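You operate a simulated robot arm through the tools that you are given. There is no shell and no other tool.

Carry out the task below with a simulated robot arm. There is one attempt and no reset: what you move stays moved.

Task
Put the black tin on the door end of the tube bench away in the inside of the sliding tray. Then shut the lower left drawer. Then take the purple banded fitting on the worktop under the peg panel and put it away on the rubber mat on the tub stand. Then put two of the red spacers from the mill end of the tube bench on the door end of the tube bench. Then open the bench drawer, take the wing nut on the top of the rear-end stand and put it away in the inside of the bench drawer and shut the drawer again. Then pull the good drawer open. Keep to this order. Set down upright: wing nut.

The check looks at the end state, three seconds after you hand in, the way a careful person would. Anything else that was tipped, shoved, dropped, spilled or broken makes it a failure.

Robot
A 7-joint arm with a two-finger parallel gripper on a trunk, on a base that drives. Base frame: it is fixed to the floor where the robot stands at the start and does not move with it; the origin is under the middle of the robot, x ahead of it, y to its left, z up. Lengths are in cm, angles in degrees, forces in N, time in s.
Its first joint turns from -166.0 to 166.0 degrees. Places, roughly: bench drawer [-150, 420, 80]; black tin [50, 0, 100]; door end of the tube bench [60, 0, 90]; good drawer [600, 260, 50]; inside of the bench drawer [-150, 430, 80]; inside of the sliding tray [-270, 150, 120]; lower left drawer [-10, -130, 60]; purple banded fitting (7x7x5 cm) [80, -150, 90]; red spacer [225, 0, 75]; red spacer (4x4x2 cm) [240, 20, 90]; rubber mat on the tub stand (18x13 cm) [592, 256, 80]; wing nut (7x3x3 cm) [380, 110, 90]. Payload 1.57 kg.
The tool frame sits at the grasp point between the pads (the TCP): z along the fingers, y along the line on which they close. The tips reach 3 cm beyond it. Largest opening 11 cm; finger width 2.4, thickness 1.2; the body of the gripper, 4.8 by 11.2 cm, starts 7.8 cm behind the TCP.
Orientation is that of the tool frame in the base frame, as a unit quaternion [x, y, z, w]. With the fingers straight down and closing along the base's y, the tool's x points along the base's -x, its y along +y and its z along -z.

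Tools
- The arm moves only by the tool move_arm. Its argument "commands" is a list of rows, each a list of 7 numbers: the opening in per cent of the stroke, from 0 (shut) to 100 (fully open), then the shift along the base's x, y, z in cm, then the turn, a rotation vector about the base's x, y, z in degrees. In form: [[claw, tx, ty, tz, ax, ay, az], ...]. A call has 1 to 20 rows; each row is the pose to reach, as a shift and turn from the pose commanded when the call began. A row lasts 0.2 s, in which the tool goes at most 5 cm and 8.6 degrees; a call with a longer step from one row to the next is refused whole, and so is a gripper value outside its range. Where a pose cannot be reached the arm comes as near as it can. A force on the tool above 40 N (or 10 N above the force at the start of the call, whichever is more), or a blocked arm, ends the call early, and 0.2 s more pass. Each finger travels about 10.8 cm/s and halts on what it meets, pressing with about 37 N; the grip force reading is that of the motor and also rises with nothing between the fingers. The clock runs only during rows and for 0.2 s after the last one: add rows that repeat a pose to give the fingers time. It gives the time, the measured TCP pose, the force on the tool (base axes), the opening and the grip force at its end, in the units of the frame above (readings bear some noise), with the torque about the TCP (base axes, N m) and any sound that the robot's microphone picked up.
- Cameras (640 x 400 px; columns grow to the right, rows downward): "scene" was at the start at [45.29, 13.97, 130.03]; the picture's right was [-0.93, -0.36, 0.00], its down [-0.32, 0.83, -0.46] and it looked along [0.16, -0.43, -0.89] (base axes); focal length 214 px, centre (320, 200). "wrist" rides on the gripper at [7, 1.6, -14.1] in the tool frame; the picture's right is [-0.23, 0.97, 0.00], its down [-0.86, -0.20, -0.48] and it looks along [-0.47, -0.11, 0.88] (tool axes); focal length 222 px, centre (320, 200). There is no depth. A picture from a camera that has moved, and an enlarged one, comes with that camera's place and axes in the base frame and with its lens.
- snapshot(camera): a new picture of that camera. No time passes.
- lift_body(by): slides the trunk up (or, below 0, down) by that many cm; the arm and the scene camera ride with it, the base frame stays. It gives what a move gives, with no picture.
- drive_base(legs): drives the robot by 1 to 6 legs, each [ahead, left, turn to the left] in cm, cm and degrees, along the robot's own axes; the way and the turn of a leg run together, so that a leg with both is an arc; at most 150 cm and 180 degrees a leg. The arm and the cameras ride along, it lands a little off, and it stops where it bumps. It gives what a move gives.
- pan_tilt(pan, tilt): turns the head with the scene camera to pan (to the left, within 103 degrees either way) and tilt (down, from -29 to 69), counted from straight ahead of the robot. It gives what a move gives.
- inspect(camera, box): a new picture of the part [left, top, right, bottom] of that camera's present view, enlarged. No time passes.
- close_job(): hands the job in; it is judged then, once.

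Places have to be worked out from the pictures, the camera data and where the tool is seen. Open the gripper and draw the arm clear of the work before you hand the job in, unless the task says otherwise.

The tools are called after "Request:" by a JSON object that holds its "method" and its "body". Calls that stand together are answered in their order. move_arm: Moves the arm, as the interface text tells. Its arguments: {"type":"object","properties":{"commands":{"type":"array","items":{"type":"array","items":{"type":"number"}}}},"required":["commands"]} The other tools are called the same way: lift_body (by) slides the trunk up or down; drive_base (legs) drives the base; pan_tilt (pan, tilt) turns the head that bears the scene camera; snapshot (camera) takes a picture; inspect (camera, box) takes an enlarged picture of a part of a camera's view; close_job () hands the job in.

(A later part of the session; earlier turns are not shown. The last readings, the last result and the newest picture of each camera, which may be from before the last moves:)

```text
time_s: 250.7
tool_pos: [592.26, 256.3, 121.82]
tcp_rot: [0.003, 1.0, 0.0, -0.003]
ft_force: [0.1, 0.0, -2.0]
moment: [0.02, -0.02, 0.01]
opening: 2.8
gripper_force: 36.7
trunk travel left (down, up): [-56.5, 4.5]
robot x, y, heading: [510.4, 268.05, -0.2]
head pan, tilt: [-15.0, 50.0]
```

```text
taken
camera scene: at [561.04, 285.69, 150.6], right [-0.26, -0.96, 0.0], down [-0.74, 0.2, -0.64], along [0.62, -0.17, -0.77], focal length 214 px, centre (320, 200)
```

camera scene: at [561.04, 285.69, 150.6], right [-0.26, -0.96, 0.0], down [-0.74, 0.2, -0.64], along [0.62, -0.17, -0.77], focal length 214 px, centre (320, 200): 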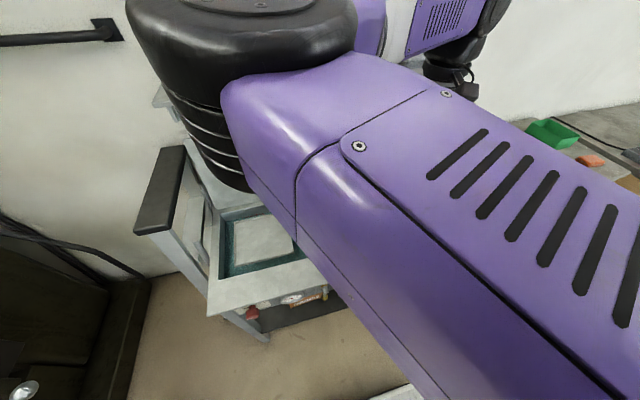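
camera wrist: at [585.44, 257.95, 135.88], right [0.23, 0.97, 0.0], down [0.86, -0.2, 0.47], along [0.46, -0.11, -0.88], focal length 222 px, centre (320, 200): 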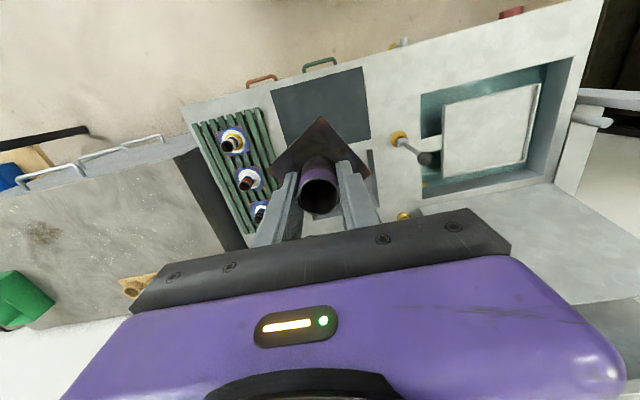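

The drop point is right over the mat. I lower the trunk in two stages, checking the elbow's clearance above the stand.

Request:
{"method": "lift_body", "body": {"by": -20}}

Request:
{"method": "snapshot", "body": {"camera": "scene"}}

Request:
{"method": "snapshot", "body": {"camera": "wrist"}}

```text
time_s: 252.9
tool_pos: [592.22, 256.28, 101.9]
tcp_rot: [0.002, 1.0, 0.001, -0.001]
ft_force: [-0.1, 0.4, -1.8]
moment: [-0.01, -0.05, -0.03]
opening: 2.79
gripper_force: 36.5
trunk travel left (down, up): [-36.5, 24.5]
robot x, y, heading: [510.79, 268.17, -0.6]
head pan, tilt: [-15.0, 50.0]
```

```text
taken
camera scene: at [561.03, 285.67, 130.61], right [-0.26, -0.96, 0.0], down [-0.74, 0.2, -0.64], along [0.62, -0.17, -0.77], focal length 214 px, centre (320, 200)
```

scene: 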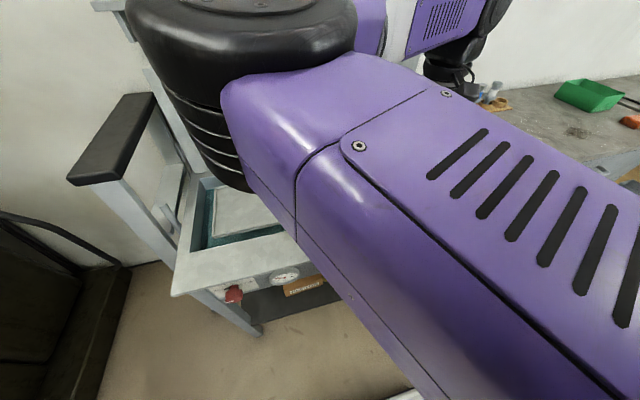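

```text
taken
camera wrist: at [585.4, 257.9, 115.9], right [0.23, 0.97, 0.0], down [0.86, -0.2, 0.47], along [0.46, -0.11, -0.88], focal length 222 px, centre (320, 200)
```

wrist: 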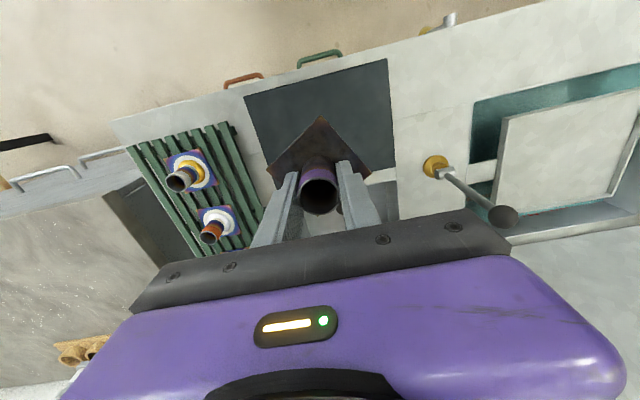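

The drop is centered on the mat. I lower another 14 cm by trunk, then the last bit by arm with force watch.

Request:
{"method": "lift_body", "body": {"by": -14}}

Request:
{"method": "snapshot", "body": {"camera": "wrist"}}

Request:
{"method": "move_arm", "body": {"commands": [[10, 0, 0, -0.5, 0, 0, 0], [10, 0, 0, -1, 0, 0, 0], [10, 0, 0, -1, 0, 0, 0]]}}

```text
time_s: 254.5
tool_pos: [592.24, 256.24, 87.88]
tcp_rot: [0.003, 1.0, 0.001, -0.002]
ft_force: [0.1, 0.6, -1.1]
moment: [0.02, -0.01, 0.01]
opening: 2.79
gripper_force: 36.5
trunk travel left (down, up): [-22.5, 38.5]
robot x, y, heading: [510.64, 268.46, -0.2]
head pan, tilt: [-15.0, 50.0]
```

```text
taken
camera wrist: at [585.4, 257.9, 101.9], right [0.23, 0.97, 0.0], down [0.86, -0.2, 0.47], along [0.46, -0.11, -0.88], focal length 222 px, centre (320, 200)
```

wrist: 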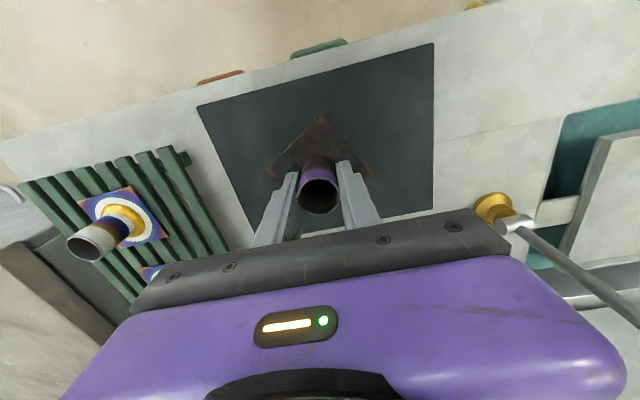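

```text
time_s: 255.3
tool_pos: [592.24, 256.37, 86.82]
tcp_rot: [0.003, 1.0, 0.001, -0.003]
ft_force: [0.2, 0.1, -2.2]
moment: [0.02, -0.02, -0.05]
opening: 2.76
gripper_force: 36.7
trunk travel left (down, up): [-22.5, 38.5]
robot x, y, heading: [510.75, 268.21, -0.5]
head pan, tilt: [-15.0, 50.0]
```

Still no contact; the fitting is well inside the mat. I continue down gently.

Request:
{"method": "move_arm", "body": {"commands": [[10, 0, 0, -0.4, 0, 0, 0], [10, 0, 0, -0.8, 0, 0, 0], [10, 0, 0, -1.2, 0, 0, 0], [10, 0, 0, -1.2, 0, 0, 0]]}}

```text
time_s: 256.3
tool_pos: [592.26, 256.45, 85.59]
tcp_rot: [0.002, 1.0, 0.001, -0.002]
ft_force: [0.1, -0.5, -1.8]
moment: [-0.04, -0.03, 0.02]
opening: 2.79
gripper_force: 37.0
trunk travel left (down, up): [-22.5, 38.5]
robot x, y, heading: [510.29, 268.46, -0.4]
head pan, tilt: [-15.0, 50.0]
```

No contact yet; a bit lower.

Request:
{"method": "move_arm", "body": {"commands": [[10, 0, 0, -0.3, 0, 0, 0], [10, 0, 0, -0.6, 0, 0, 0], [10, 0, 0, -0.6, 0, 0, 0]]}}

```text
time_s: 257.1
tool_pos: [592.2, 256.28, 84.95]
tcp_rot: [0.003, 1.0, 0.0, -0.003]
ft_force: [-0.2, -0.2, -0.2]
moment: [-0.04, -0.02, 0.01]
opening: 2.76
gripper_force: 36.9
trunk travel left (down, up): [-22.5, 38.5]
robot x, y, heading: [510.24, 268.1, -0.2]
head pan, tilt: [-15.0, 50.0]
```

The weight reading vanished, so contact is starting; a final 0.3 cm.

Request:
{"method": "move_arm", "body": {"commands": [[10, 0, 0, -0.2, 0, 0, 0], [10, 0, 0, -0.35, 0, 0, 0], [10, 0, 0, -0.35, 0, 0, 0]]}}

```text
time_s: 257.9
tool_pos: [592.35, 256.2, 84.72]
tcp_rot: [0.003, 1.0, 0.001, -0.002]
ft_force: [-0.1, 0.0, -0.7]
moment: [0.01, -0.04, 0.0]
opening: 2.73
gripper_force: 37.2
trunk travel left (down, up): [-22.5, 38.5]
robot x, y, heading: [510.37, 267.78, -0.7]
head pan, tilt: [-15.0, 50.0]
```

Still ambiguous; I keep lowering in small steps until a clear push-back.

Request:
{"method": "move_arm", "body": {"commands": [[10, 0, 0, -0.15, 0, 0, 0], [10, 0, 0, -0.3, 0, 0, 0], [10, 0, 0, -0.3, 0, 0, 0]]}}

Request:
{"method": "snapshot", "body": {"camera": "wrist"}}

```text
time_s: 258.7
tool_pos: [592.3, 256.17, 84.4]
tcp_rot: [0.003, 1.0, 0.001, -0.002]
ft_force: [-0.7, -0.4, -1.6]
moment: [-0.01, -0.01, -0.02]
opening: 2.8
gripper_force: 36.9
trunk travel left (down, up): [-22.5, 38.5]
robot x, y, heading: [510.38, 268.01, -0.5]
head pan, tilt: [-15.0, 50.0]
```

```text
taken
camera wrist: at [585.37, 257.9, 98.44], right [0.23, 0.97, 0.0], down [0.86, -0.2, 0.47], along [0.46, -0.11, -0.88], focal length 222 px, centre (320, 200)
```

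wrist: 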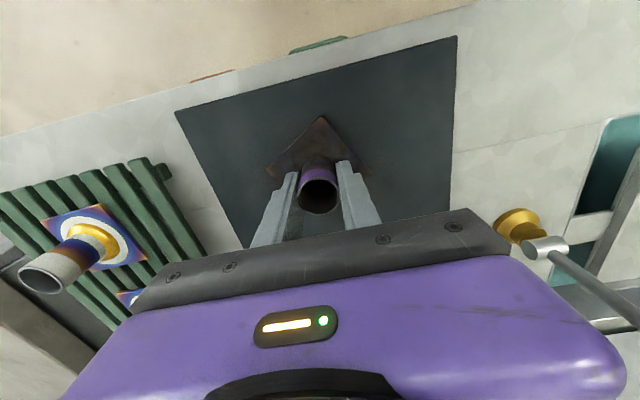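

Continuing down.

Request:
{"method": "move_arm", "body": {"commands": [[10, 0, 0, -0.3, 0, 0, 0], [10, 0, 0, -0.6, 0, 0, 0], [10, 0, 0, -0.6, 0, 0, 0]]}}

```text
time_s: 259.5
tool_pos: [592.34, 256.12, 83.86]
tcp_rot: [0.003, 1.0, 0.0, -0.001]
ft_force: [0.6, -0.1, 24.9]
moment: [-0.05, 0.03, 0.01]
opening: 2.81
gripper_force: 37.0
trunk travel left (down, up): [-22.5, 38.5]
robot x, y, heading: [510.39, 268.13, -0.6]
head pan, tilt: [-15.0, 50.0]
```

Firm contact (25 N). I ease up 0.2, open and lift away.

Request:
{"method": "move_arm", "body": {"commands": [[10, 0, 0, 0.15, 0, 0, 0], [35, 0, 0, 0.15, 0, 0, 0], [50, 0, 0, 0.15, 0, 0, 0], [50, 0, 0, 0.15, 0, 0, 0]]}}

Request:
{"method": "lift_body", "body": {"by": 20}}

Request:
{"method": "snapshot", "body": {"camera": "wrist"}}

```text
time_s: 260.5
tool_pos: [592.16, 256.16, 83.84]
tcp_rot: [0.004, 1.0, 0.0, -0.002]
ft_force: [1.6, -1.4, 7.7]
moment: [0.14, -0.11, -0.02]
opening: 5.2
gripper_force: 0.1
trunk travel left (down, up): [-22.5, 38.5]
robot x, y, heading: [510.57, 267.84, -0.4]
head pan, tilt: [-15.0, 50.0]
```

```text
time_s: 262.7
tool_pos: [592.31, 256.29, 103.94]
tcp_rot: [0.002, 1.0, 0.0, -0.003]
ft_force: [-0.1, -0.3, 0.9]
moment: [0.0, -0.01, 0.03]
opening: 5.52
gripper_force: 0.0
trunk travel left (down, up): [-42.5, 18.5]
robot x, y, heading: [510.28, 268.25, -0.1]
head pan, tilt: [-15.0, 50.0]
```

```text
taken
camera wrist: at [585.42, 257.93, 117.98], right [0.23, 0.97, 0.0], down [0.86, -0.2, 0.47], along [0.46, -0.11, -0.88], focal length 222 px, centre (320, 200)
```

wrist: 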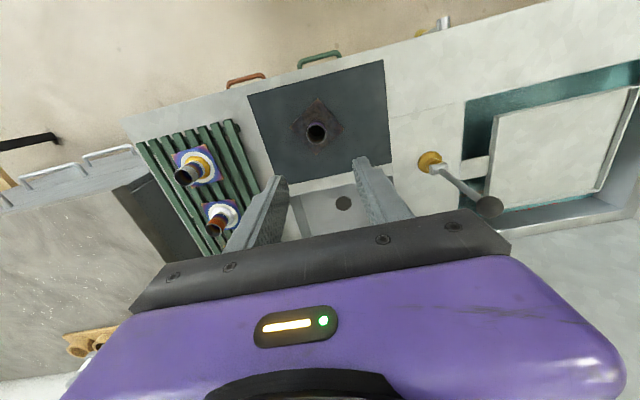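

The purple fitting stands on the rubber mat. I retract the arm, raise the trunk, and drive back toward the tube bench's mill end.

Request:
{"method": "move_arm", "body": {"commands": [[50, -4.4, -2, 1, 0, 0, 0], [50, -8.8, -4.1, 2, 0, 0, 0], [50, -13.2, -6.2, 2, 0, 0, 0], [50, -17.6, -8.3, 2, 0, 0, 0], [50, -22, -10.4, 2, 0, 0, 0], [50, -26.4, -12.4, 2, 0, 0, 0], [50, -30.8, -14.5, 2, 0, 0, 0], [50, -35.2, -16.6, 2, 0, 0, 0], [50, -39.6, -18.7, 2, 0, 0, 0], [50, -43.2, -20.4, 2, 0, 0, 0], [50, -43.2, -20.4, 2, 0, 0, 0]]}}

Request:
{"method": "inspect", "body": {"camera": "scene", "box": [240, 140, 480, 300]}}

Request:
{"method": "lift_body", "body": {"by": 16}}

Request:
{"method": "drive_base", "body": {"legs": [[-59, 0, 0.3], [0, -86, 0]]}}

```text
time_s: 265.1
tool_pos: [548.84, 235.84, 105.94]
tcp_rot: [0.004, 1.0, 0.001, -0.002]
ft_force: [0.7, -0.1, 0.0]
moment: [0.01, 0.01, -0.02]
opening: 5.5
gripper_force: 0.0
trunk travel left (down, up): [-42.5, 18.5]
robot x, y, heading: [510.42, 268.13, -0.3]
head pan, tilt: [-15.0, 50.0]
```

```text
2.50 times, centred on (360, 220) of scene
camera zoom: at [561.03, 285.66, 136.61], right [-0.27, -0.96, 0.0], down [-0.74, 0.2, -0.64], along [0.62, -0.17, -0.77], focal length 536 px, centre (220, 150)
```

zoom: 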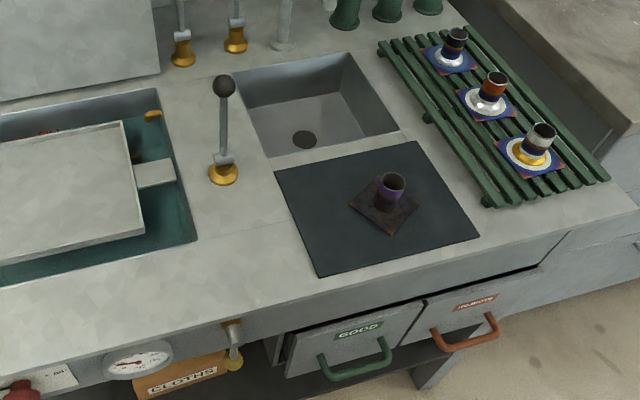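

```text
time_s: 266.9
tool_pos: [549.11, 235.77, 122.02]
tcp_rot: [0.003, 1.0, 0.001, -0.002]
ft_force: [0.1, 0.4, -0.3]
moment: [0.03, 0.01, -0.01]
opening: 5.5
gripper_force: 0.1
trunk travel left (down, up): [-58.5, 2.5]
robot x, y, heading: [510.47, 268.03, -0.7]
head pan, tilt: [-15.0, 50.0]
```

```text
time_s: 274.4
tool_pos: [489.04, 149.59, 121.98]
tcp_rot: [0.009, 1.0, 0.001, -0.001]
ft_force: [-0.9, -0.4, -0.8]
moment: [0.01, -0.04, 0.04]
opening: 5.48
gripper_force: 0.1
trunk travel left (down, up): [-58.5, 2.5]
robot x, y, heading: [450.45, 182.48, -1.1]
head pan, tilt: [-15.0, 50.0]
```

The fitting stands fine on the mat. I back past the rear-end stand, then turn to face the tube bench from its left side.

Request:
{"method": "drive_base", "body": {"legs": [[-100, 0, 1], [-110, 0, 0]]}}

Request:
{"method": "drive_base", "body": {"legs": [[0, -32, 0], [0, 0, -90]]}}

Request:
{"method": "pan_tilt", "body": {"pan": 0, "tilt": 35}}

Request:
{"method": "snapshot", "body": {"camera": "scene"}}

```text
time_s: 284.8
tool_pos: [279.88, 150.62, 122.13]
tcp_rot: [0.0, 1.0, 0.001, -0.002]
ft_force: [0.5, 0.1, 0.3]
moment: [-0.02, -0.02, 0.01]
opening: 5.51
gripper_force: 0.1
trunk travel left (down, up): [-58.5, 2.5]
robot x, y, heading: [241.1, 182.94, -0.2]
head pan, tilt: [-15.0, 50.0]
```

```text
time_s: 290.8
tool_pos: [209.24, 111.85, 121.88]
tcp_rot: [0.706, 0.708, 0.001, -0.001]
ft_force: [-0.8, -0.3, 0.3]
moment: [0.0, 0.02, -0.01]
opening: 5.49
gripper_force: 0.1
trunk travel left (down, up): [-58.5, 2.5]
robot x, y, heading: [241.11, 150.72, -89.8]
head pan, tilt: [-15.0, 50.0]
```

```text
time_s: 291.5
tool_pos: [209.17, 111.85, 122.05]
tcp_rot: [0.705, 0.709, 0.002, -0.001]
ft_force: [0.7, -0.9, -0.4]
moment: [-0.01, -0.02, 0.01]
opening: 5.5
gripper_force: 0.1
trunk travel left (down, up): [-58.5, 2.5]
robot x, y, heading: [240.82, 150.65, -89.9]
head pan, tilt: [0.0, 35.0]
```

```text
taken
camera scene: at [261.54, 99.12, 154.78], right [-1.0, 0.0, 0.0], down [0.0, 0.57, -0.82], along [0.0, -0.82, -0.57], focal length 214 px, centre (320, 200)
```

scene: 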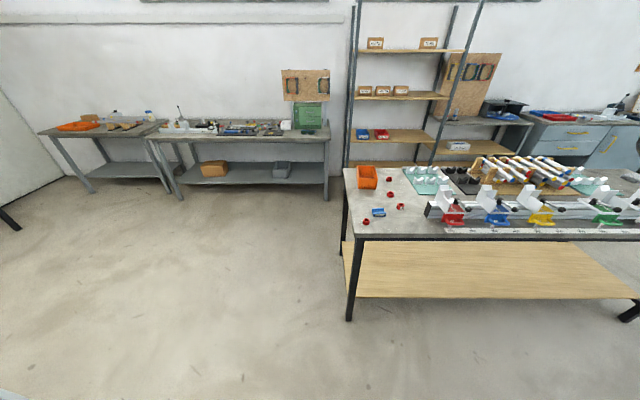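

Request:
{"method": "inspect", "body": {"camera": "scene", "box": [330, 150, 470, 250]}}

```text
4.00 times, centred on (400, 200) of scene
camera zoom: at [261.54, 99.12, 154.78], right [-1.0, 0.0, 0.0], down [0.0, 0.57, -0.82], along [0.0, -0.82, -0.57], focal length 858 px, centre (0, 200)
```

zoom: 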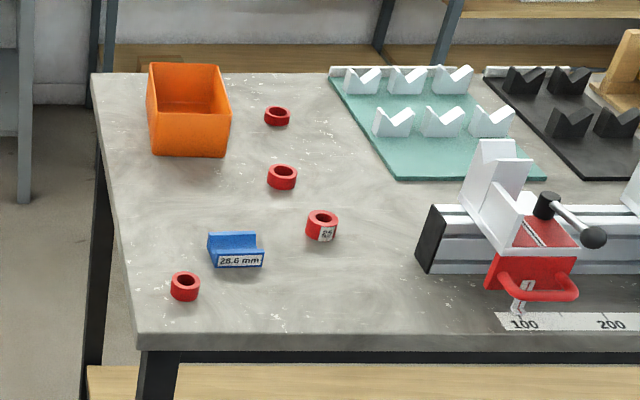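

I see three plain red rings and one with a label near the bench's mill end. I zoom further to tell them apart.

Request:
{"method": "inspect", "body": {"camera": "scene", "box": [365, 165, 425, 230]}}

```text
6.15 times, centred on (395, 198) of scene
camera zoom: at [261.54, 99.12, 154.78], right [-1.0, 0.0, 0.0], down [0.0, 0.57, -0.82], along [0.0, -0.82, -0.57], focal length 1320 px, centre (-142, 215)
```

zoom: 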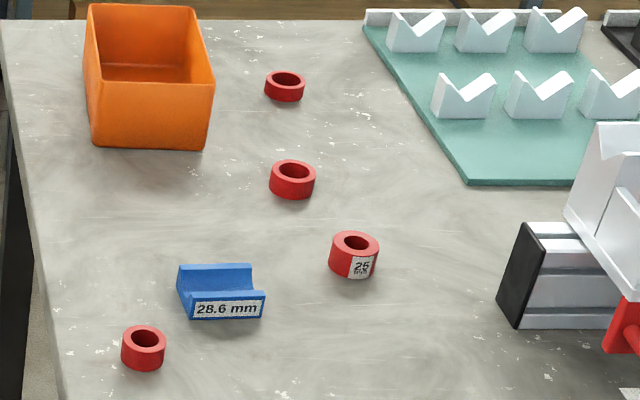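

The plain rings A (239,20) and B (221,-3) match the given spots; the labelled "25 mm" one I leave. I drive closer to pick A first.

Request:
{"method": "drive_base", "body": {"legs": [[58, 9, 0]]}}

Request:
{"method": "pan_tilt", "body": {"pan": -15, "tilt": 55}}

Request:
{"method": "snapshot", "body": {"camera": "scene"}}

Request:
{"method": "inspect", "body": {"camera": "scene", "box": [240, 100, 400, 200]}}

```text
time_s: 294.9
tool_pos: [218.22, 53.88, 122.07]
tcp_rot: [0.707, 0.707, 0.002, -0.001]
ft_force: [-0.1, 0.2, -0.2]
moment: [-0.01, 0.04, -0.02]
opening: 5.5
gripper_force: 0.1
trunk travel left (down, up): [-58.5, 2.5]
robot x, y, heading: [250.34, 92.68, -90.1]
head pan, tilt: [0.0, 35.0]
```

```text
time_s: 295.7
tool_pos: [218.16, 53.9, 122.01]
tcp_rot: [0.707, 0.707, 0.001, -0.001]
ft_force: [-0.2, -0.3, -0.7]
moment: [-0.02, -0.01, -0.01]
opening: 5.51
gripper_force: 0.0
trunk travel left (down, up): [-58.5, 2.5]
robot x, y, heading: [250.01, 92.45, -90.0]
head pan, tilt: [-15.0, 55.0]
```

```text
taken
camera scene: at [268.59, 42.82, 151.97], right [-0.97, 0.26, 0.0], down [0.21, 0.79, -0.57], along [-0.15, -0.55, -0.82], focal length 214 px, centre (320, 200)
```

scene: 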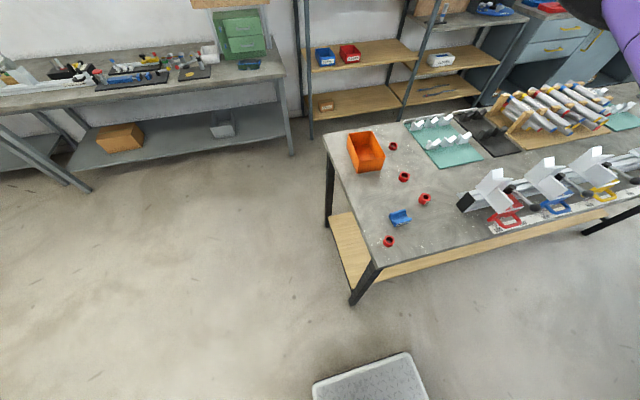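

```text
4.00 times, centred on (320, 150) of scene
camera zoom: at [268.59, 42.82, 151.97], right [-0.97, 0.26, 0.0], down [0.21, 0.79, -0.57], along [-0.15, -0.55, -0.82], focal length 858 px, centre (320, 400)
```

zoom: 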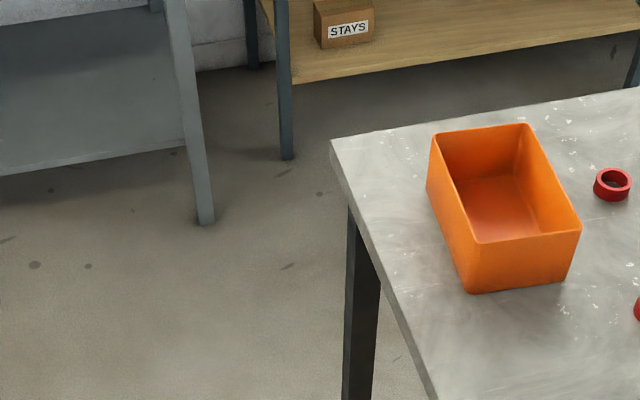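

Zoom on the spacers themselves.

Request:
{"method": "inspect", "body": {"camera": "scene", "box": [360, 160, 460, 260]}}

```text
4.00 times, centred on (410, 210) of scene
camera zoom: at [268.59, 42.82, 151.97], right [-0.97, 0.26, 0.0], down [0.21, 0.79, -0.57], along [-0.15, -0.55, -0.82], focal length 858 px, centre (-40, 160)
```

zoom: 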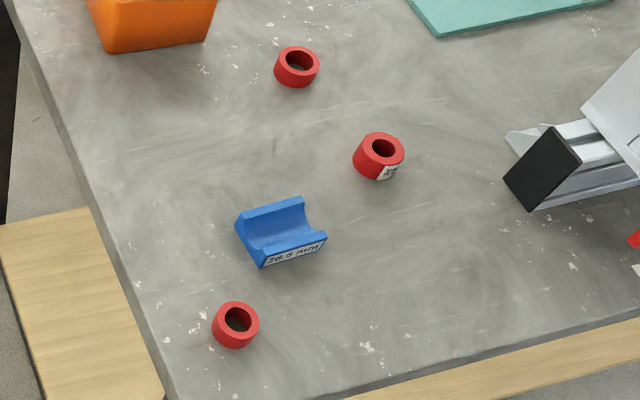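

A is confirmed at (239.4,20.4), top z≈88. I move the gripper above it.

Request:
{"method": "move_arm", "body": {"commands": [[55, 2.5, -4, 0, 0, 0, 0], [60, 5, -8, 0, 0, 0, 0], [60, 7.5, -12, 0, 0, 0, 0], [60, 10, -16, 0, 0, 0, 0], [60, 12.5, -20, 0, 0, 0, 0], [60, 15, -24, 0, 0, 0, 0], [60, 17.5, -28, 0, 0, 0, 0], [60, 20, -32, 0, 0, 0, 0], [60, 21.2, -33.5, 0, 0, 0, 0], [60, 21.2, -33.5, 0, 0, 0, 0]]}}

Request:
{"method": "lift_body", "body": {"by": -24}}

Request:
{"method": "snapshot", "body": {"camera": "wrist"}}

Request:
{"method": "snapshot", "body": {"camera": "scene"}}

```text
time_s: 297.9
tool_pos: [239.46, 20.24, 122.06]
tcp_rot: [0.707, 0.708, 0.003, -0.002]
ft_force: [0.4, 0.1, 0.5]
moment: [0.0, 0.0, -0.01]
opening: 6.61
gripper_force: 0.0
trunk travel left (down, up): [-58.5, 2.5]
robot x, y, heading: [250.33, 92.65, -89.9]
head pan, tilt: [-15.0, 55.0]
```

```text
time_s: 300.4
tool_pos: [239.42, 20.26, 98.01]
tcp_rot: [0.706, 0.708, 0.002, 0.0]
ft_force: [-0.4, -0.5, -0.1]
moment: [0.04, -0.03, -0.01]
opening: 6.59
gripper_force: 0.0
trunk travel left (down, up): [-34.5, 26.5]
robot x, y, heading: [250.1, 92.75, -90.0]
head pan, tilt: [-15.0, 55.0]
```

```text
taken
camera wrist: at [241.02, 27.16, 112.07], right [0.97, -0.23, 0.0], down [-0.2, -0.86, 0.47], along [-0.11, -0.46, -0.88], focal length 222 px, centre (320, 200)
```

wrist: 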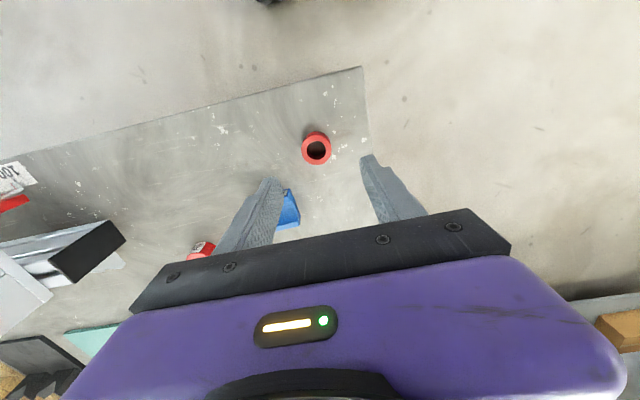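

```text
taken
camera scene: at [268.6, 42.83, 127.96], right [-0.97, 0.26, 0.0], down [0.21, 0.79, -0.57], along [-0.15, -0.55, -0.82], focal length 214 px, centre (320, 200)
```

scene: 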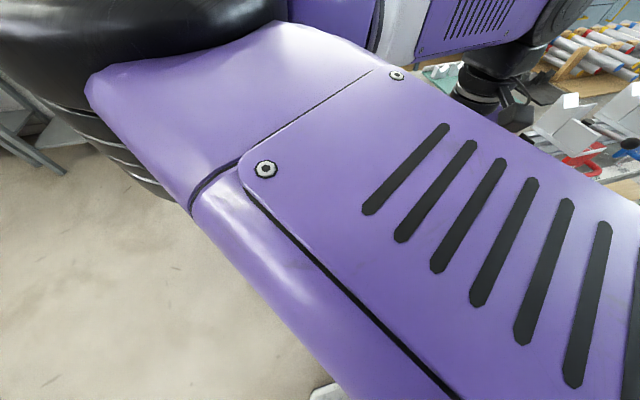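

A is centered at (239.2,20.9); the blue block stays clear. I descend to z≈89.4 and close.

Request:
{"method": "move_arm", "body": {"commands": [[60, -0.1, 0.5, -3, 0, 0, 0], [60, -0.1, 0.5, -6, 0, 0, 0], [60, -0.1, 0.5, -8, 0, 0, 0], [60, -0.1, 0.5, -8.6, 0, 0, 0], [60, -0.1, 0.5, -8.6, 0, 0, 0]]}}

Request:
{"method": "snapshot", "body": {"camera": "wrist"}}

```text
time_s: 301.6
tool_pos: [239.34, 20.79, 89.45]
tcp_rot: [0.706, 0.708, 0.001, 0.0]
ft_force: [-0.7, -0.3, 0.4]
moment: [0.0, 0.0, -0.01]
opening: 6.62
gripper_force: 0.1
trunk travel left (down, up): [-34.5, 26.5]
robot x, y, heading: [250.12, 92.56, -89.8]
head pan, tilt: [-15.0, 55.0]
```

```text
taken
camera wrist: at [240.93, 27.7, 103.48], right [0.97, -0.23, 0.0], down [-0.2, -0.86, 0.47], along [-0.11, -0.46, -0.88], focal length 222 px, centre (320, 200)
```

wrist: 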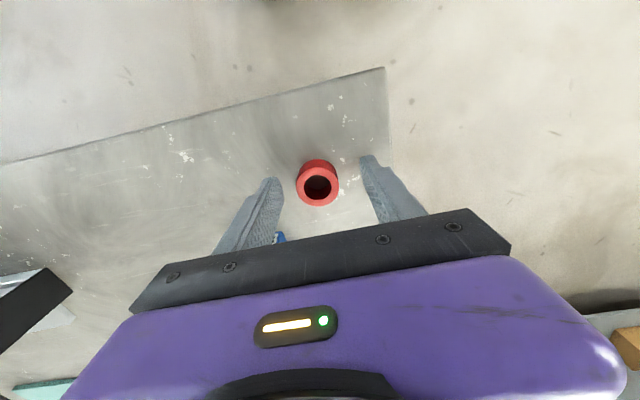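

Aligned; I close on the ring.

Request:
{"method": "move_arm", "body": {"commands": [[40, 0, 0, 0, 0, 0, 0], [25, 0, 0, 0, 0, 0, 0], [18, 0, 0, 0, 0, 0, 0], [18, 0, 0, 0, 0, 0, 0], [18, 0, 0, 0, 0, 0, 0]]}}

Request:
{"method": "lift_body", "body": {"by": 20}}

Request:
{"method": "snapshot", "body": {"camera": "wrist"}}

```text
time_s: 302.8
tool_pos: [239.29, 20.86, 89.49]
tcp_rot: [0.707, 0.708, 0.001, -0.001]
ft_force: [0.3, 0.7, 0.3]
moment: [0.03, 0.0, 0.04]
opening: 3.23
gripper_force: 36.8
trunk travel left (down, up): [-34.5, 26.5]
robot x, y, heading: [250.53, 92.37, -90.1]
head pan, tilt: [-15.0, 55.0]
```

```text
time_s: 305.0
tool_pos: [239.38, 20.68, 109.39]
tcp_rot: [0.707, 0.708, 0.002, 0.0]
ft_force: [-0.2, -0.4, -0.8]
moment: [-0.02, 0.01, 0.04]
opening: 3.23
gripper_force: 36.9
trunk travel left (down, up): [-54.5, 6.5]
robot x, y, heading: [250.35, 92.34, -90.0]
head pan, tilt: [-15.0, 55.0]
```

```text
taken
camera wrist: at [240.94, 27.7, 123.49], right [0.97, -0.23, 0.0], down [-0.2, -0.86, 0.47], along [-0.11, -0.46, -0.88], focal length 222 px, centre (320, 200)
```

wrist: 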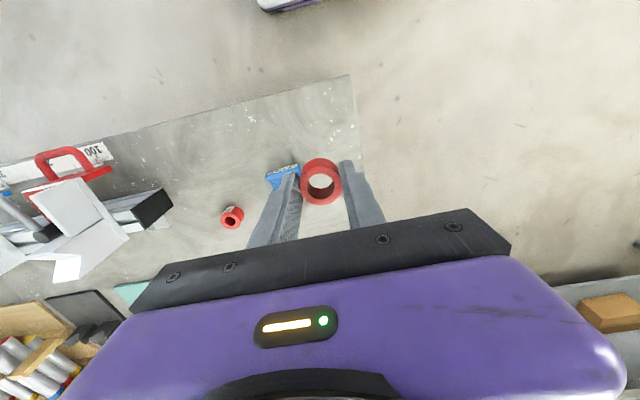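

The ring is up. I check how it sits between the fingers.

Request:
{"method": "inspect", "body": {"camera": "wrist", "box": [240, 130, 400, 250]}}

```text
3.33 times, centred on (320, 190) of wrist
camera zoom: at [240.94, 27.7, 123.49], right [0.97, -0.23, 0.0], down [-0.2, -0.86, 0.47], along [-0.11, -0.46, -0.88], focal length 740 px, centre (320, 233)
```

zoom: 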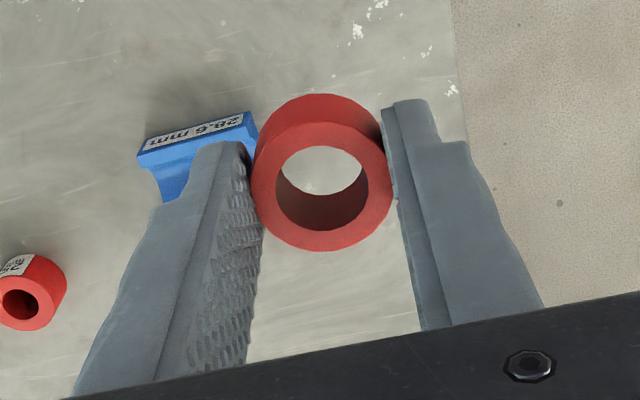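

The ring is held well. I fold the arm, raise it, and strafe along the corridor toward the door end.

Request:
{"method": "move_arm", "body": {"commands": [[18, -2.5, 4, 2, 0, 0, 0], [18, -5, 8, 4, 0, 0, 0], [18, -7.5, 12, 6, 0, 0, 0], [18, -10, 16, 8, 0, 0, 0], [18, -12.5, 20, 8, 0, 0, 0], [18, -15, 24, 8, 0, 0, 0], [18, -17.5, 28, 8, 0, 0, 0], [18, -20, 32, 8, 0, 0, 0], [18, -21.2, 33.5, 8, 0, 0, 0], [18, -21.2, 33.5, 8, 0, 0, 0]]}}

Request:
{"method": "lift_body", "body": {"by": 5}}

Request:
{"method": "drive_base", "body": {"legs": [[20, 0, 0], [0, -80, 0]]}}

Request:
{"method": "pan_tilt", "body": {"pan": -30, "tilt": 40}}

Request:
{"method": "snapshot", "body": {"camera": "scene"}}

```text
refused: row 1 steps farther than a row can; nothing moved
```

```text
time_s: 305.9
tool_pos: [239.29, 20.73, 114.38]
tcp_rot: [0.707, 0.707, 0.002, 0.0]
ft_force: [0.2, 0.8, -0.5]
moment: [-0.03, -0.04, 0.0]
opening: 3.22
gripper_force: 36.9
trunk travel left (down, up): [-59.5, 1.5]
robot x, y, heading: [250.05, 92.96, -89.9]
head pan, tilt: [-15.0, 55.0]
```

```text
time_s: 311.4
tool_pos: [158.06, 1.53, 114.35]
tcp_rot: [0.712, 0.702, 0.002, -0.001]
ft_force: [-0.1, 0.5, 0.1]
moment: [0.0, 0.01, 0.03]
opening: 3.19
gripper_force: 37.1
trunk travel left (down, up): [-59.5, 1.5]
robot x, y, heading: [170.24, 73.54, -91.0]
head pan, tilt: [-15.0, 55.0]
```

```text
time_s: 312.1
tool_pos: [158.2, 1.77, 114.37]
tcp_rot: [0.712, 0.702, 0.002, -0.001]
ft_force: [-0.6, 0.0, -0.2]
moment: [-0.01, 0.0, 0.0]
opening: 3.21
gripper_force: 36.7
trunk travel left (down, up): [-59.5, 1.5]
robot x, y, heading: [170.04, 73.32, -91.0]
head pan, tilt: [-30.0, 40.0]
```

```text
taken
camera scene: at [185.39, 22.91, 155.02], right [-0.86, 0.51, 0.0], down [0.33, 0.55, -0.77], along [-0.39, -0.66, -0.64], focal length 214 px, centre (320, 200)
```

scene: 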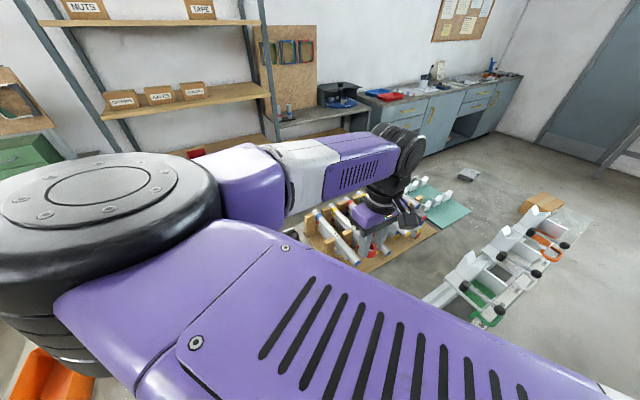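

The arm command was refused (step too long), so the robot moved with the tool still extended over the bench at z≈114. Forces stayed nil; I check what is under the gripper before going on.

Request:
{"method": "snapshot", "body": {"camera": "wrist"}}

Request:
{"method": "inspect", "body": {"camera": "scene", "box": [280, 140, 600, 340]}}

```text
taken
camera wrist: at [159.88, 8.56, 128.5], right [0.97, -0.24, 0.0], down [-0.21, -0.85, 0.47], along [-0.11, -0.46, -0.88], focal length 222 px, centre (320, 200)
```

wrist: 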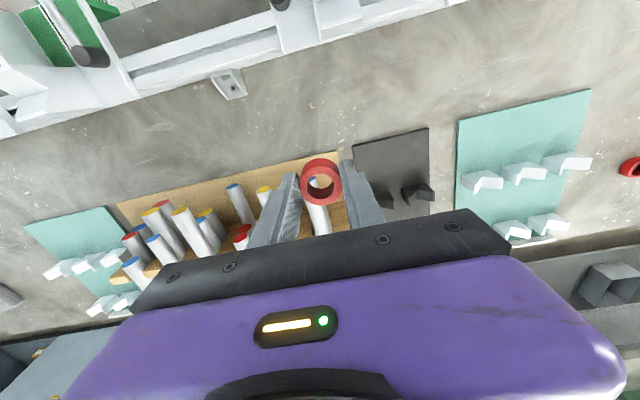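

```text
2.00 times, centred on (440, 240) of scene
camera zoom: at [185.39, 22.91, 155.02], right [-0.86, 0.51, 0.0], down [0.33, 0.55, -0.77], along [-0.39, -0.66, -0.64], focal length 429 px, centre (80, 120)
```

zoom: 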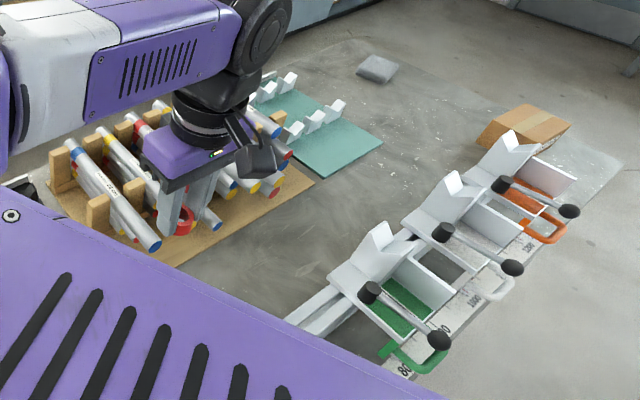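

All is undisturbed and the path toward the door end at this height is clear. I strafe 85 cm.

Request:
{"method": "drive_base", "body": {"legs": [[2, -86, 1]]}}

Request:
{"method": "snapshot", "body": {"camera": "wrist"}}

Request:
{"method": "snapshot", "body": {"camera": "scene"}}

```text
time_s: 316.7
tool_pos: [73.87, -0.05, 114.37]
tcp_rot: [0.705, 0.71, 0.002, -0.001]
ft_force: [-0.8, 0.6, 0.0]
moment: [-0.02, 0.01, 0.04]
opening: 3.22
gripper_force: 36.9
trunk travel left (down, up): [-59.5, 1.5]
robot x, y, heading: [84.37, 71.79, -89.6]
head pan, tilt: [-30.0, 40.0]
```

```text
taken
camera wrist: at [75.49, 6.79, 128.5], right [0.98, -0.22, 0.0], down [-0.19, -0.86, 0.47], along [-0.1, -0.46, -0.88], focal length 222 px, centre (320, 200)
```

wrist: 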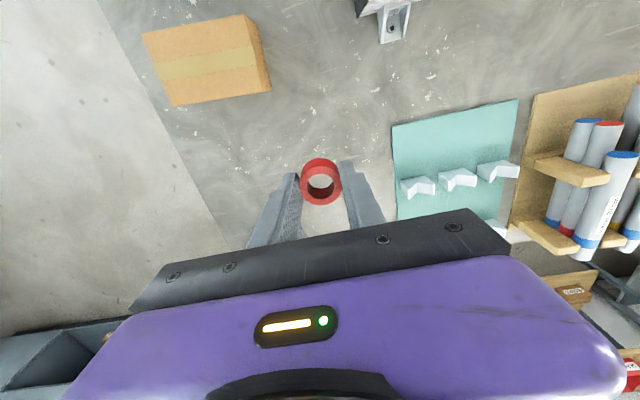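

```text
taken
camera scene: at [100.67, 21.69, 155.03], right [-0.87, 0.5, 0.0], down [0.32, 0.56, -0.77], along [-0.38, -0.67, -0.64], focal length 214 px, centre (320, 200)
```

scene: 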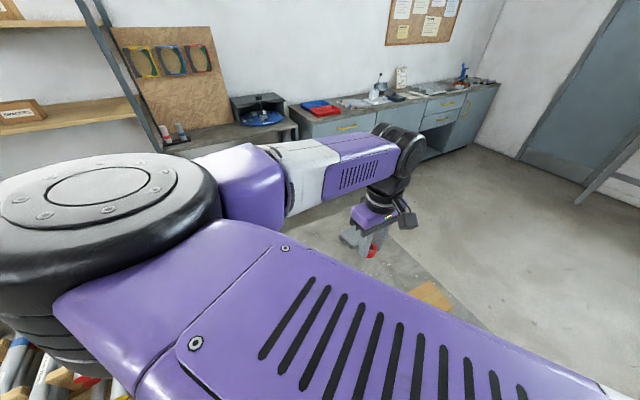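

Lowering here would bring the elbow down near the clamps, so I'll place from the bench's door end (as for the tin pick). I strafe past the bench end first.

Request:
{"method": "drive_base", "body": {"legs": [[0, -115, 0]]}}

Request:
{"method": "drive_base", "body": {"legs": [[0, 0, 90]]}}

Request:
{"method": "snapshot", "body": {"camera": "wrist"}}

```text
time_s: 322.1
tool_pos: [-36.5, -0.44, 114.53]
tcp_rot: [0.712, 0.703, 0.003, -0.001]
ft_force: [-0.5, 1.3, -0.8]
moment: [-0.01, -0.05, 0.0]
opening: 3.18
gripper_force: 36.9
trunk travel left (down, up): [-59.5, 1.5]
robot x, y, heading: [-24.54, 71.29, -90.6]
head pan, tilt: [-30.0, 40.0]
stopped in leg 1: the robot was blocked; the commanded pose is now the measured one
```

```text
time_s: 322.8
tool_pos: [-36.16, -0.39, 114.56]
tcp_rot: [0.711, 0.703, 0.002, -0.001]
ft_force: [-0.3, 0.0, -0.2]
moment: [0.01, -0.02, 0.02]
opening: 3.24
gripper_force: 36.6
trunk travel left (down, up): [-59.5, 1.5]
robot x, y, heading: [-24.75, 71.66, -90.6]
head pan, tilt: [-30.0, 40.0]
stopped in leg 1: the robot was blocked; the commanded pose is now the measured one
```

```text
taken
camera wrist: at [-34.43, 6.5, 128.5], right [0.97, -0.24, 0.0], down [-0.21, -0.85, 0.47], along [-0.11, -0.46, -0.88], focal length 222 px, centre (320, 200)
```

wrist: 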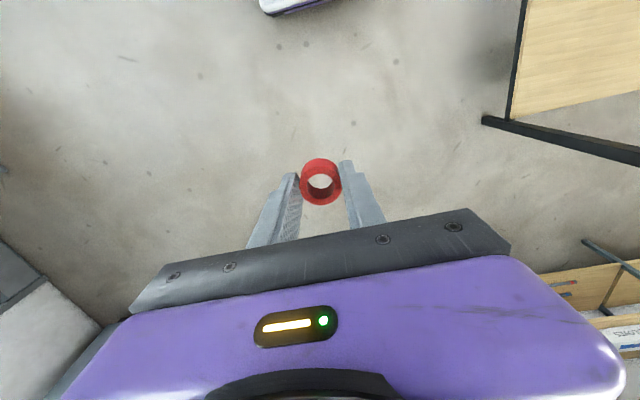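

The base was blocked, likely its rear corner at the leg of the middle bench. I move away (ahead and left) and look at that bench.

Request:
{"method": "drive_base", "body": {"legs": [[0, 8, 0]]}}

Request:
{"method": "pan_tilt", "body": {"pan": -103, "tilt": 30}}

Request:
{"method": "snapshot", "body": {"camera": "scene"}}

```text
time_s: 323.9
tool_pos: [-28.18, -0.45, 114.42]
tcp_rot: [0.711, 0.703, 0.002, 0.0]
ft_force: [-0.5, -0.3, -0.6]
moment: [0.0, -0.04, -0.01]
opening: 3.22
gripper_force: 36.8
trunk travel left (down, up): [-59.5, 1.5]
robot x, y, heading: [-16.74, 71.02, -90.6]
head pan, tilt: [-30.0, 40.0]
```

```text
time_s: 325.3
tool_pos: [-28.09, -0.55, 114.4]
tcp_rot: [0.711, 0.704, 0.002, 0.0]
ft_force: [0.3, 0.1, -0.2]
moment: [0.0, -0.04, 0.0]
opening: 3.21
gripper_force: 37.5
trunk travel left (down, up): [-59.5, 1.5]
robot x, y, heading: [-16.53, 71.25, -90.8]
head pan, tilt: [-103.0, 30.0]
```

```text
taken
camera scene: at [-5.41, 30.36, 156.56], right [0.23, 0.97, 0.0], down [0.49, -0.12, -0.87], along [-0.84, 0.2, -0.5], focal length 214 px, centre (320, 200)
```

scene: 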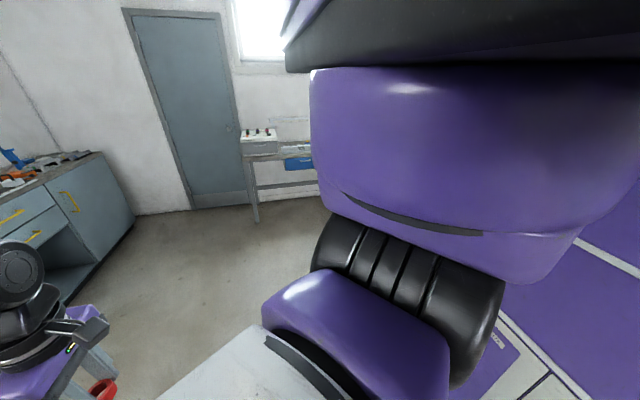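

I go ahead 45 cm to open space and turn to inspect the middle bench.

Request:
{"method": "drive_base", "body": {"legs": [[45, 0, 0], [0, 0, -60]]}}

Request:
{"method": "snapshot", "body": {"camera": "scene"}}

Request:
{"method": "pan_tilt", "body": {"pan": -80, "tilt": 25}}

Request:
{"method": "snapshot", "body": {"camera": "scene"}}

```text
time_s: 330.7
tool_pos: [-84.67, 0.15, 114.38]
tcp_rot: [0.966, 0.259, 0.002, 0.0]
ft_force: [-0.2, -0.1, -0.1]
moment: [-0.03, -0.02, 0.0]
opening: 3.18
gripper_force: 36.6
trunk travel left (down, up): [-59.5, 1.5]
robot x, y, heading: [-16.96, 26.63, -150.2]
head pan, tilt: [-103.0, 30.0]
```

```text
taken
camera scene: at [-46.36, -3.59, 156.56], right [0.96, 0.29, 0.0], down [0.14, -0.48, -0.87], along [-0.25, 0.83, -0.5], focal length 214 px, centre (320, 200)
```

scene: 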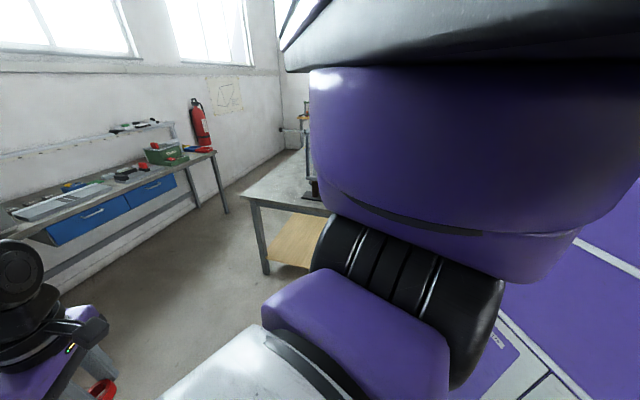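

```text
time_s: 331.5
tool_pos: [-84.62, 0.27, 114.35]
tcp_rot: [0.966, 0.257, 0.001, 0.0]
ft_force: [0.2, 0.7, 0.2]
moment: [0.0, 0.02, 0.01]
opening: 3.17
gripper_force: 37.2
trunk travel left (down, up): [-59.5, 1.5]
robot x, y, heading: [-16.73, 27.02, -150.1]
head pan, tilt: [-80.0, 25.0]
```

```text
taken
camera scene: at [-49.64, -5.16, 157.36], right [0.77, 0.64, 0.0], down [0.27, -0.32, -0.91], along [-0.58, 0.7, -0.42], focal length 214 px, centre (320, 200)
```

scene: 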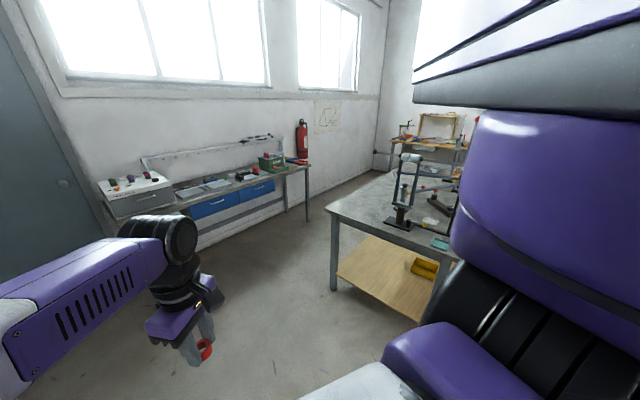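

The middle bench and its items look untouched (corner still at (-132,103)). I turn to heading 0 and line up with the tube bench's door end.

Request:
{"method": "drive_base", "body": {"legs": [[0, 0, 75], [0, 0, 75]]}}

Request:
{"method": "drive_base", "body": {"legs": [[0, -22, 0]]}}

Request:
{"method": "snapshot", "body": {"camera": "wrist"}}

```text
time_s: 338.4
tool_pos: [54.91, 15.27, 114.43]
tcp_rot: [0.003, 1.0, 0.0, -0.002]
ft_force: [0.5, 0.0, 0.0]
moment: [0.05, 0.03, 0.0]
opening: 3.2
gripper_force: 36.8
trunk travel left (down, up): [-59.5, 1.5]
robot x, y, heading: [-17.03, 26.13, -0.1]
head pan, tilt: [-80.0, 25.0]
```

```text
time_s: 340.1
tool_pos: [54.72, -6.7, 114.53]
tcp_rot: [0.004, 1.0, 0.001, -0.002]
ft_force: [-0.7, -0.6, -0.9]
moment: [0.0, -0.03, 0.02]
opening: 3.21
gripper_force: 37.4
trunk travel left (down, up): [-59.5, 1.5]
robot x, y, heading: [-17.22, 4.72, -0.2]
head pan, tilt: [-80.0, 25.0]
```

```text
taken
camera wrist: at [47.86, -5.11, 128.49], right [0.23, 0.97, 0.0], down [0.86, -0.21, 0.47], along [0.46, -0.11, -0.88], focal length 222 px, centre (320, 200)
```

wrist: 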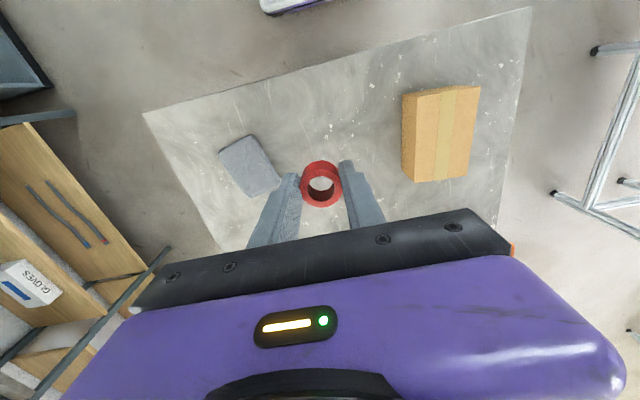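

Clear spot below: x≈62, y≈-6.5. I move 7 cm ahead and lower the trunk.

Request:
{"method": "drive_base", "body": {"legs": [[7, 0, 0]]}}

Request:
{"method": "lift_body", "body": {"by": -23}}

Request:
{"method": "snapshot", "body": {"camera": "wrist"}}

```text
time_s: 341.1
tool_pos: [61.72, -6.82, 114.42]
tcp_rot: [0.004, 1.0, 0.001, -0.001]
ft_force: [0.0, -0.3, 0.1]
moment: [-0.03, 0.0, -0.01]
opening: 3.24
gripper_force: 37.0
trunk travel left (down, up): [-59.5, 1.5]
robot x, y, heading: [-9.96, 4.24, -0.4]
head pan, tilt: [-80.0, 25.0]
```

```text
time_s: 343.5
tool_pos: [61.71, -7.0, 91.46]
tcp_rot: [0.004, 1.0, 0.001, -0.002]
ft_force: [1.1, 0.2, -0.8]
moment: [-0.01, -0.03, 0.04]
opening: 3.2
gripper_force: 37.3
trunk travel left (down, up): [-36.5, 24.5]
robot x, y, heading: [-10.13, 4.67, -0.5]
head pan, tilt: [-80.0, 25.0]
```

```text
taken
camera wrist: at [54.88, -5.2, 105.5], right [0.23, 0.97, 0.0], down [0.86, -0.21, 0.47], along [0.46, -0.11, -0.88], focal length 222 px, centre (320, 200)
```

wrist: 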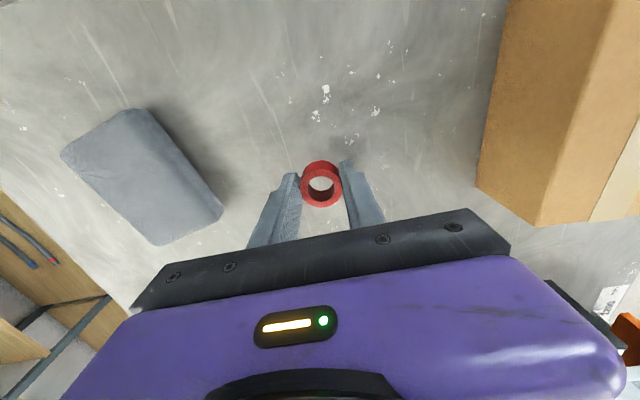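

Only about 2 cm left. I lower by the arm in small steps until contact.

Request:
{"method": "move_arm", "body": {"commands": [[18, 0, 0, -0.5, 0, 0, 0], [18, 0, 0, -1, 0, 0, 0], [18, 0, 0, -1.5, 0, 0, 0], [18, 0, 0, -1.8, 0, 0, 0], [18, 0, 0, -2.1, 0, 0, 0], [18, 0, 0, -2.1, 0, 0, 0]]}}

```text
time_s: 344.9
tool_pos: [61.72, -6.8, 89.5]
tcp_rot: [0.003, 1.0, 0.001, -0.001]
ft_force: [-1.4, 0.8, 12.5]
moment: [0.04, -0.01, 0.01]
opening: 3.2
gripper_force: 37.1
trunk travel left (down, up): [-36.5, 24.5]
robot x, y, heading: [-10.07, 4.59, -0.4]
head pan, tilt: [-80.0, 25.0]
```

Contact at z≈89.5. I ease, open, and lift the trunk.

Request:
{"method": "move_arm", "body": {"commands": [[18, 0, 0, 0.1, 0, 0, 0], [35, 0, 0, 0.1, 0, 0, 0], [50, 0, 0, 0.1, 0, 0, 0], [50, 0, 0, 0.1, 0, 0, 0]]}}

Request:
{"method": "lift_body", "body": {"by": 24}}

Request:
{"method": "snapshot", "body": {"camera": "wrist"}}

```text
time_s: 345.9
tool_pos: [61.74, -6.85, 89.37]
tcp_rot: [0.003, 1.0, 0.001, -0.001]
ft_force: [0.4, -0.3, -0.1]
moment: [0.01, 0.01, -0.01]
opening: 5.52
gripper_force: 0.2
trunk travel left (down, up): [-36.5, 24.5]
robot x, y, heading: [-10.28, 4.53, -0.4]
head pan, tilt: [-80.0, 25.0]
```

```text
time_s: 348.4
tool_pos: [61.71, -6.87, 113.39]
tcp_rot: [0.004, 1.0, 0.001, -0.001]
ft_force: [-0.5, 0.3, 1.1]
moment: [-0.02, 0.04, -0.02]
opening: 5.54
gripper_force: 0.0
trunk travel left (down, up): [-60.5, 0.5]
robot x, y, heading: [-10.06, 4.59, -0.7]
head pan, tilt: [-80.0, 25.0]
```

```text
taken
camera wrist: at [54.85, -5.19, 127.48], right [0.23, 0.97, 0.0], down [0.86, -0.21, 0.47], along [0.46, -0.11, -0.88], focal length 222 px, centre (320, 200)
```

wrist: 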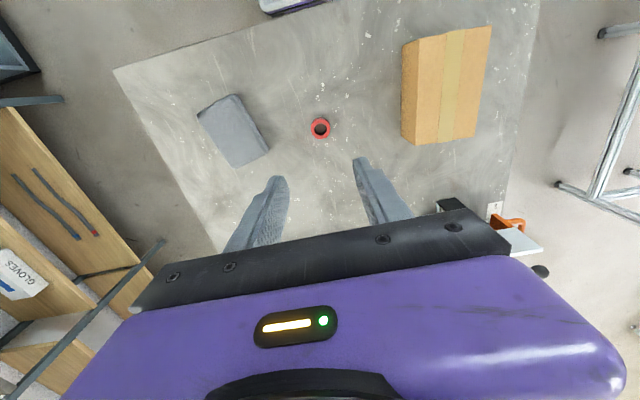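

Spacer A stands on the door end. I fold the arm and drive back along the corridor for spacer B.

Request:
{"method": "move_arm", "body": {"commands": [[50, -3.7, -2.3, 1, 0, 0, 0], [50, -7.4, -4.6, 2, 0, 0, 0], [50, -11.1, -6.9, 3, 0, 0, 0], [50, -14.8, -9.2, 4, 0, 0, 0], [50, -18.5, -11.5, 5, 0, 0, 0], [50, -22.2, -13.8, 6, 0, 0, 0], [50, -25.9, -16.1, 7, 0, 0, 0], [50, -29.6, -18.4, 8, 0, 0, 0], [50, -33.2, -20.6, 8, 0, 0, 0], [50, -33.2, -20.6, 8, 0, 0, 0]]}}

Request:
{"method": "drive_base", "body": {"legs": [[-33, 0, 0.5], [0, 70, 0]]}}

```text
time_s: 350.6
tool_pos: [28.48, -27.48, 121.48]
tcp_rot: [0.003, 1.0, 0.001, -0.002]
ft_force: [0.1, -0.2, -1.0]
moment: [-0.02, 0.02, 0.0]
opening: 5.49
gripper_force: 0.0
trunk travel left (down, up): [-60.5, 0.5]
robot x, y, heading: [-10.13, 4.33, -0.2]
head pan, tilt: [-80.0, 25.0]
```

```text
time_s: 356.2
tool_pos: [-4.1, 43.56, 121.48]
tcp_rot: [-0.003, 1.0, 0.001, -0.002]
ft_force: [-0.4, 0.4, -0.1]
moment: [0.01, -0.02, -0.03]
opening: 5.5
gripper_force: 0.1
trunk travel left (down, up): [-60.5, 0.5]
robot x, y, heading: [-43.11, 75.0, 0.3]
head pan, tilt: [-80.0, 25.0]
```

Request:
{"method": "drive_base", "body": {"legs": [[100, 0, 0], [100, 0, 0], [95, 0, 0]]}}

Request:
{"method": "drive_base", "body": {"legs": [[0, 0, -90]]}}

Request:
{"method": "pan_tilt", "body": {"pan": -15, "tilt": 55}}

Request:
{"method": "snapshot", "body": {"camera": "scene"}}

```text
time_s: 370.6
tool_pos: [288.16, 43.25, 121.48]
tcp_rot: [0.002, 1.0, 0.002, -0.002]
ft_force: [-0.2, 0.0, -0.4]
moment: [0.0, 0.0, 0.02]
opening: 5.52
gripper_force: 0.1
trunk travel left (down, up): [-60.5, 0.5]
robot x, y, heading: [249.65, 75.16, -0.2]
head pan, tilt: [-80.0, 25.0]
```

```text
time_s: 374.9
tool_pos: [217.78, 36.4, 121.42]
tcp_rot: [0.708, 0.706, 0.002, -0.001]
ft_force: [-0.7, -0.8, -0.3]
moment: [-0.01, -0.01, 0.0]
opening: 5.51
gripper_force: 0.0
trunk travel left (down, up): [-60.5, 0.5]
robot x, y, heading: [249.61, 75.07, -90.0]
head pan, tilt: [-80.0, 25.0]
```

```text
time_s: 376.2
tool_pos: [217.87, 36.29, 121.49]
tcp_rot: [0.707, 0.707, 0.001, 0.001]
ft_force: [0.3, -0.4, -0.4]
moment: [-0.01, -0.02, 0.0]
opening: 5.53
gripper_force: 0.1
trunk travel left (down, up): [-60.5, 0.5]
robot x, y, heading: [249.28, 75.16, -90.2]
head pan, tilt: [-15.0, 55.0]
```

```text
taken
camera scene: at [267.88, 25.21, 153.96], right [-0.97, 0.26, 0.0], down [0.21, 0.79, -0.57], along [-0.15, -0.55, -0.82], focal length 214 px, centre (320, 200)
```

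scene: 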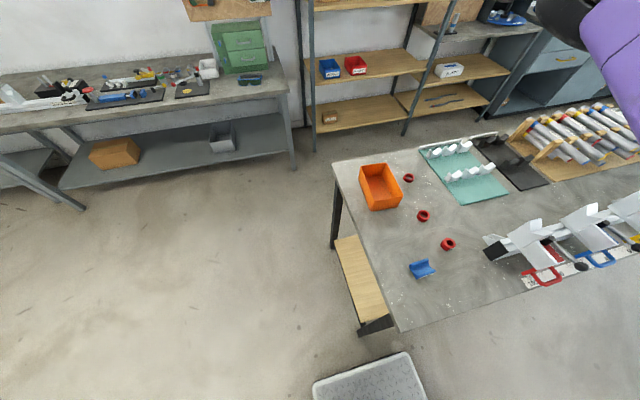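

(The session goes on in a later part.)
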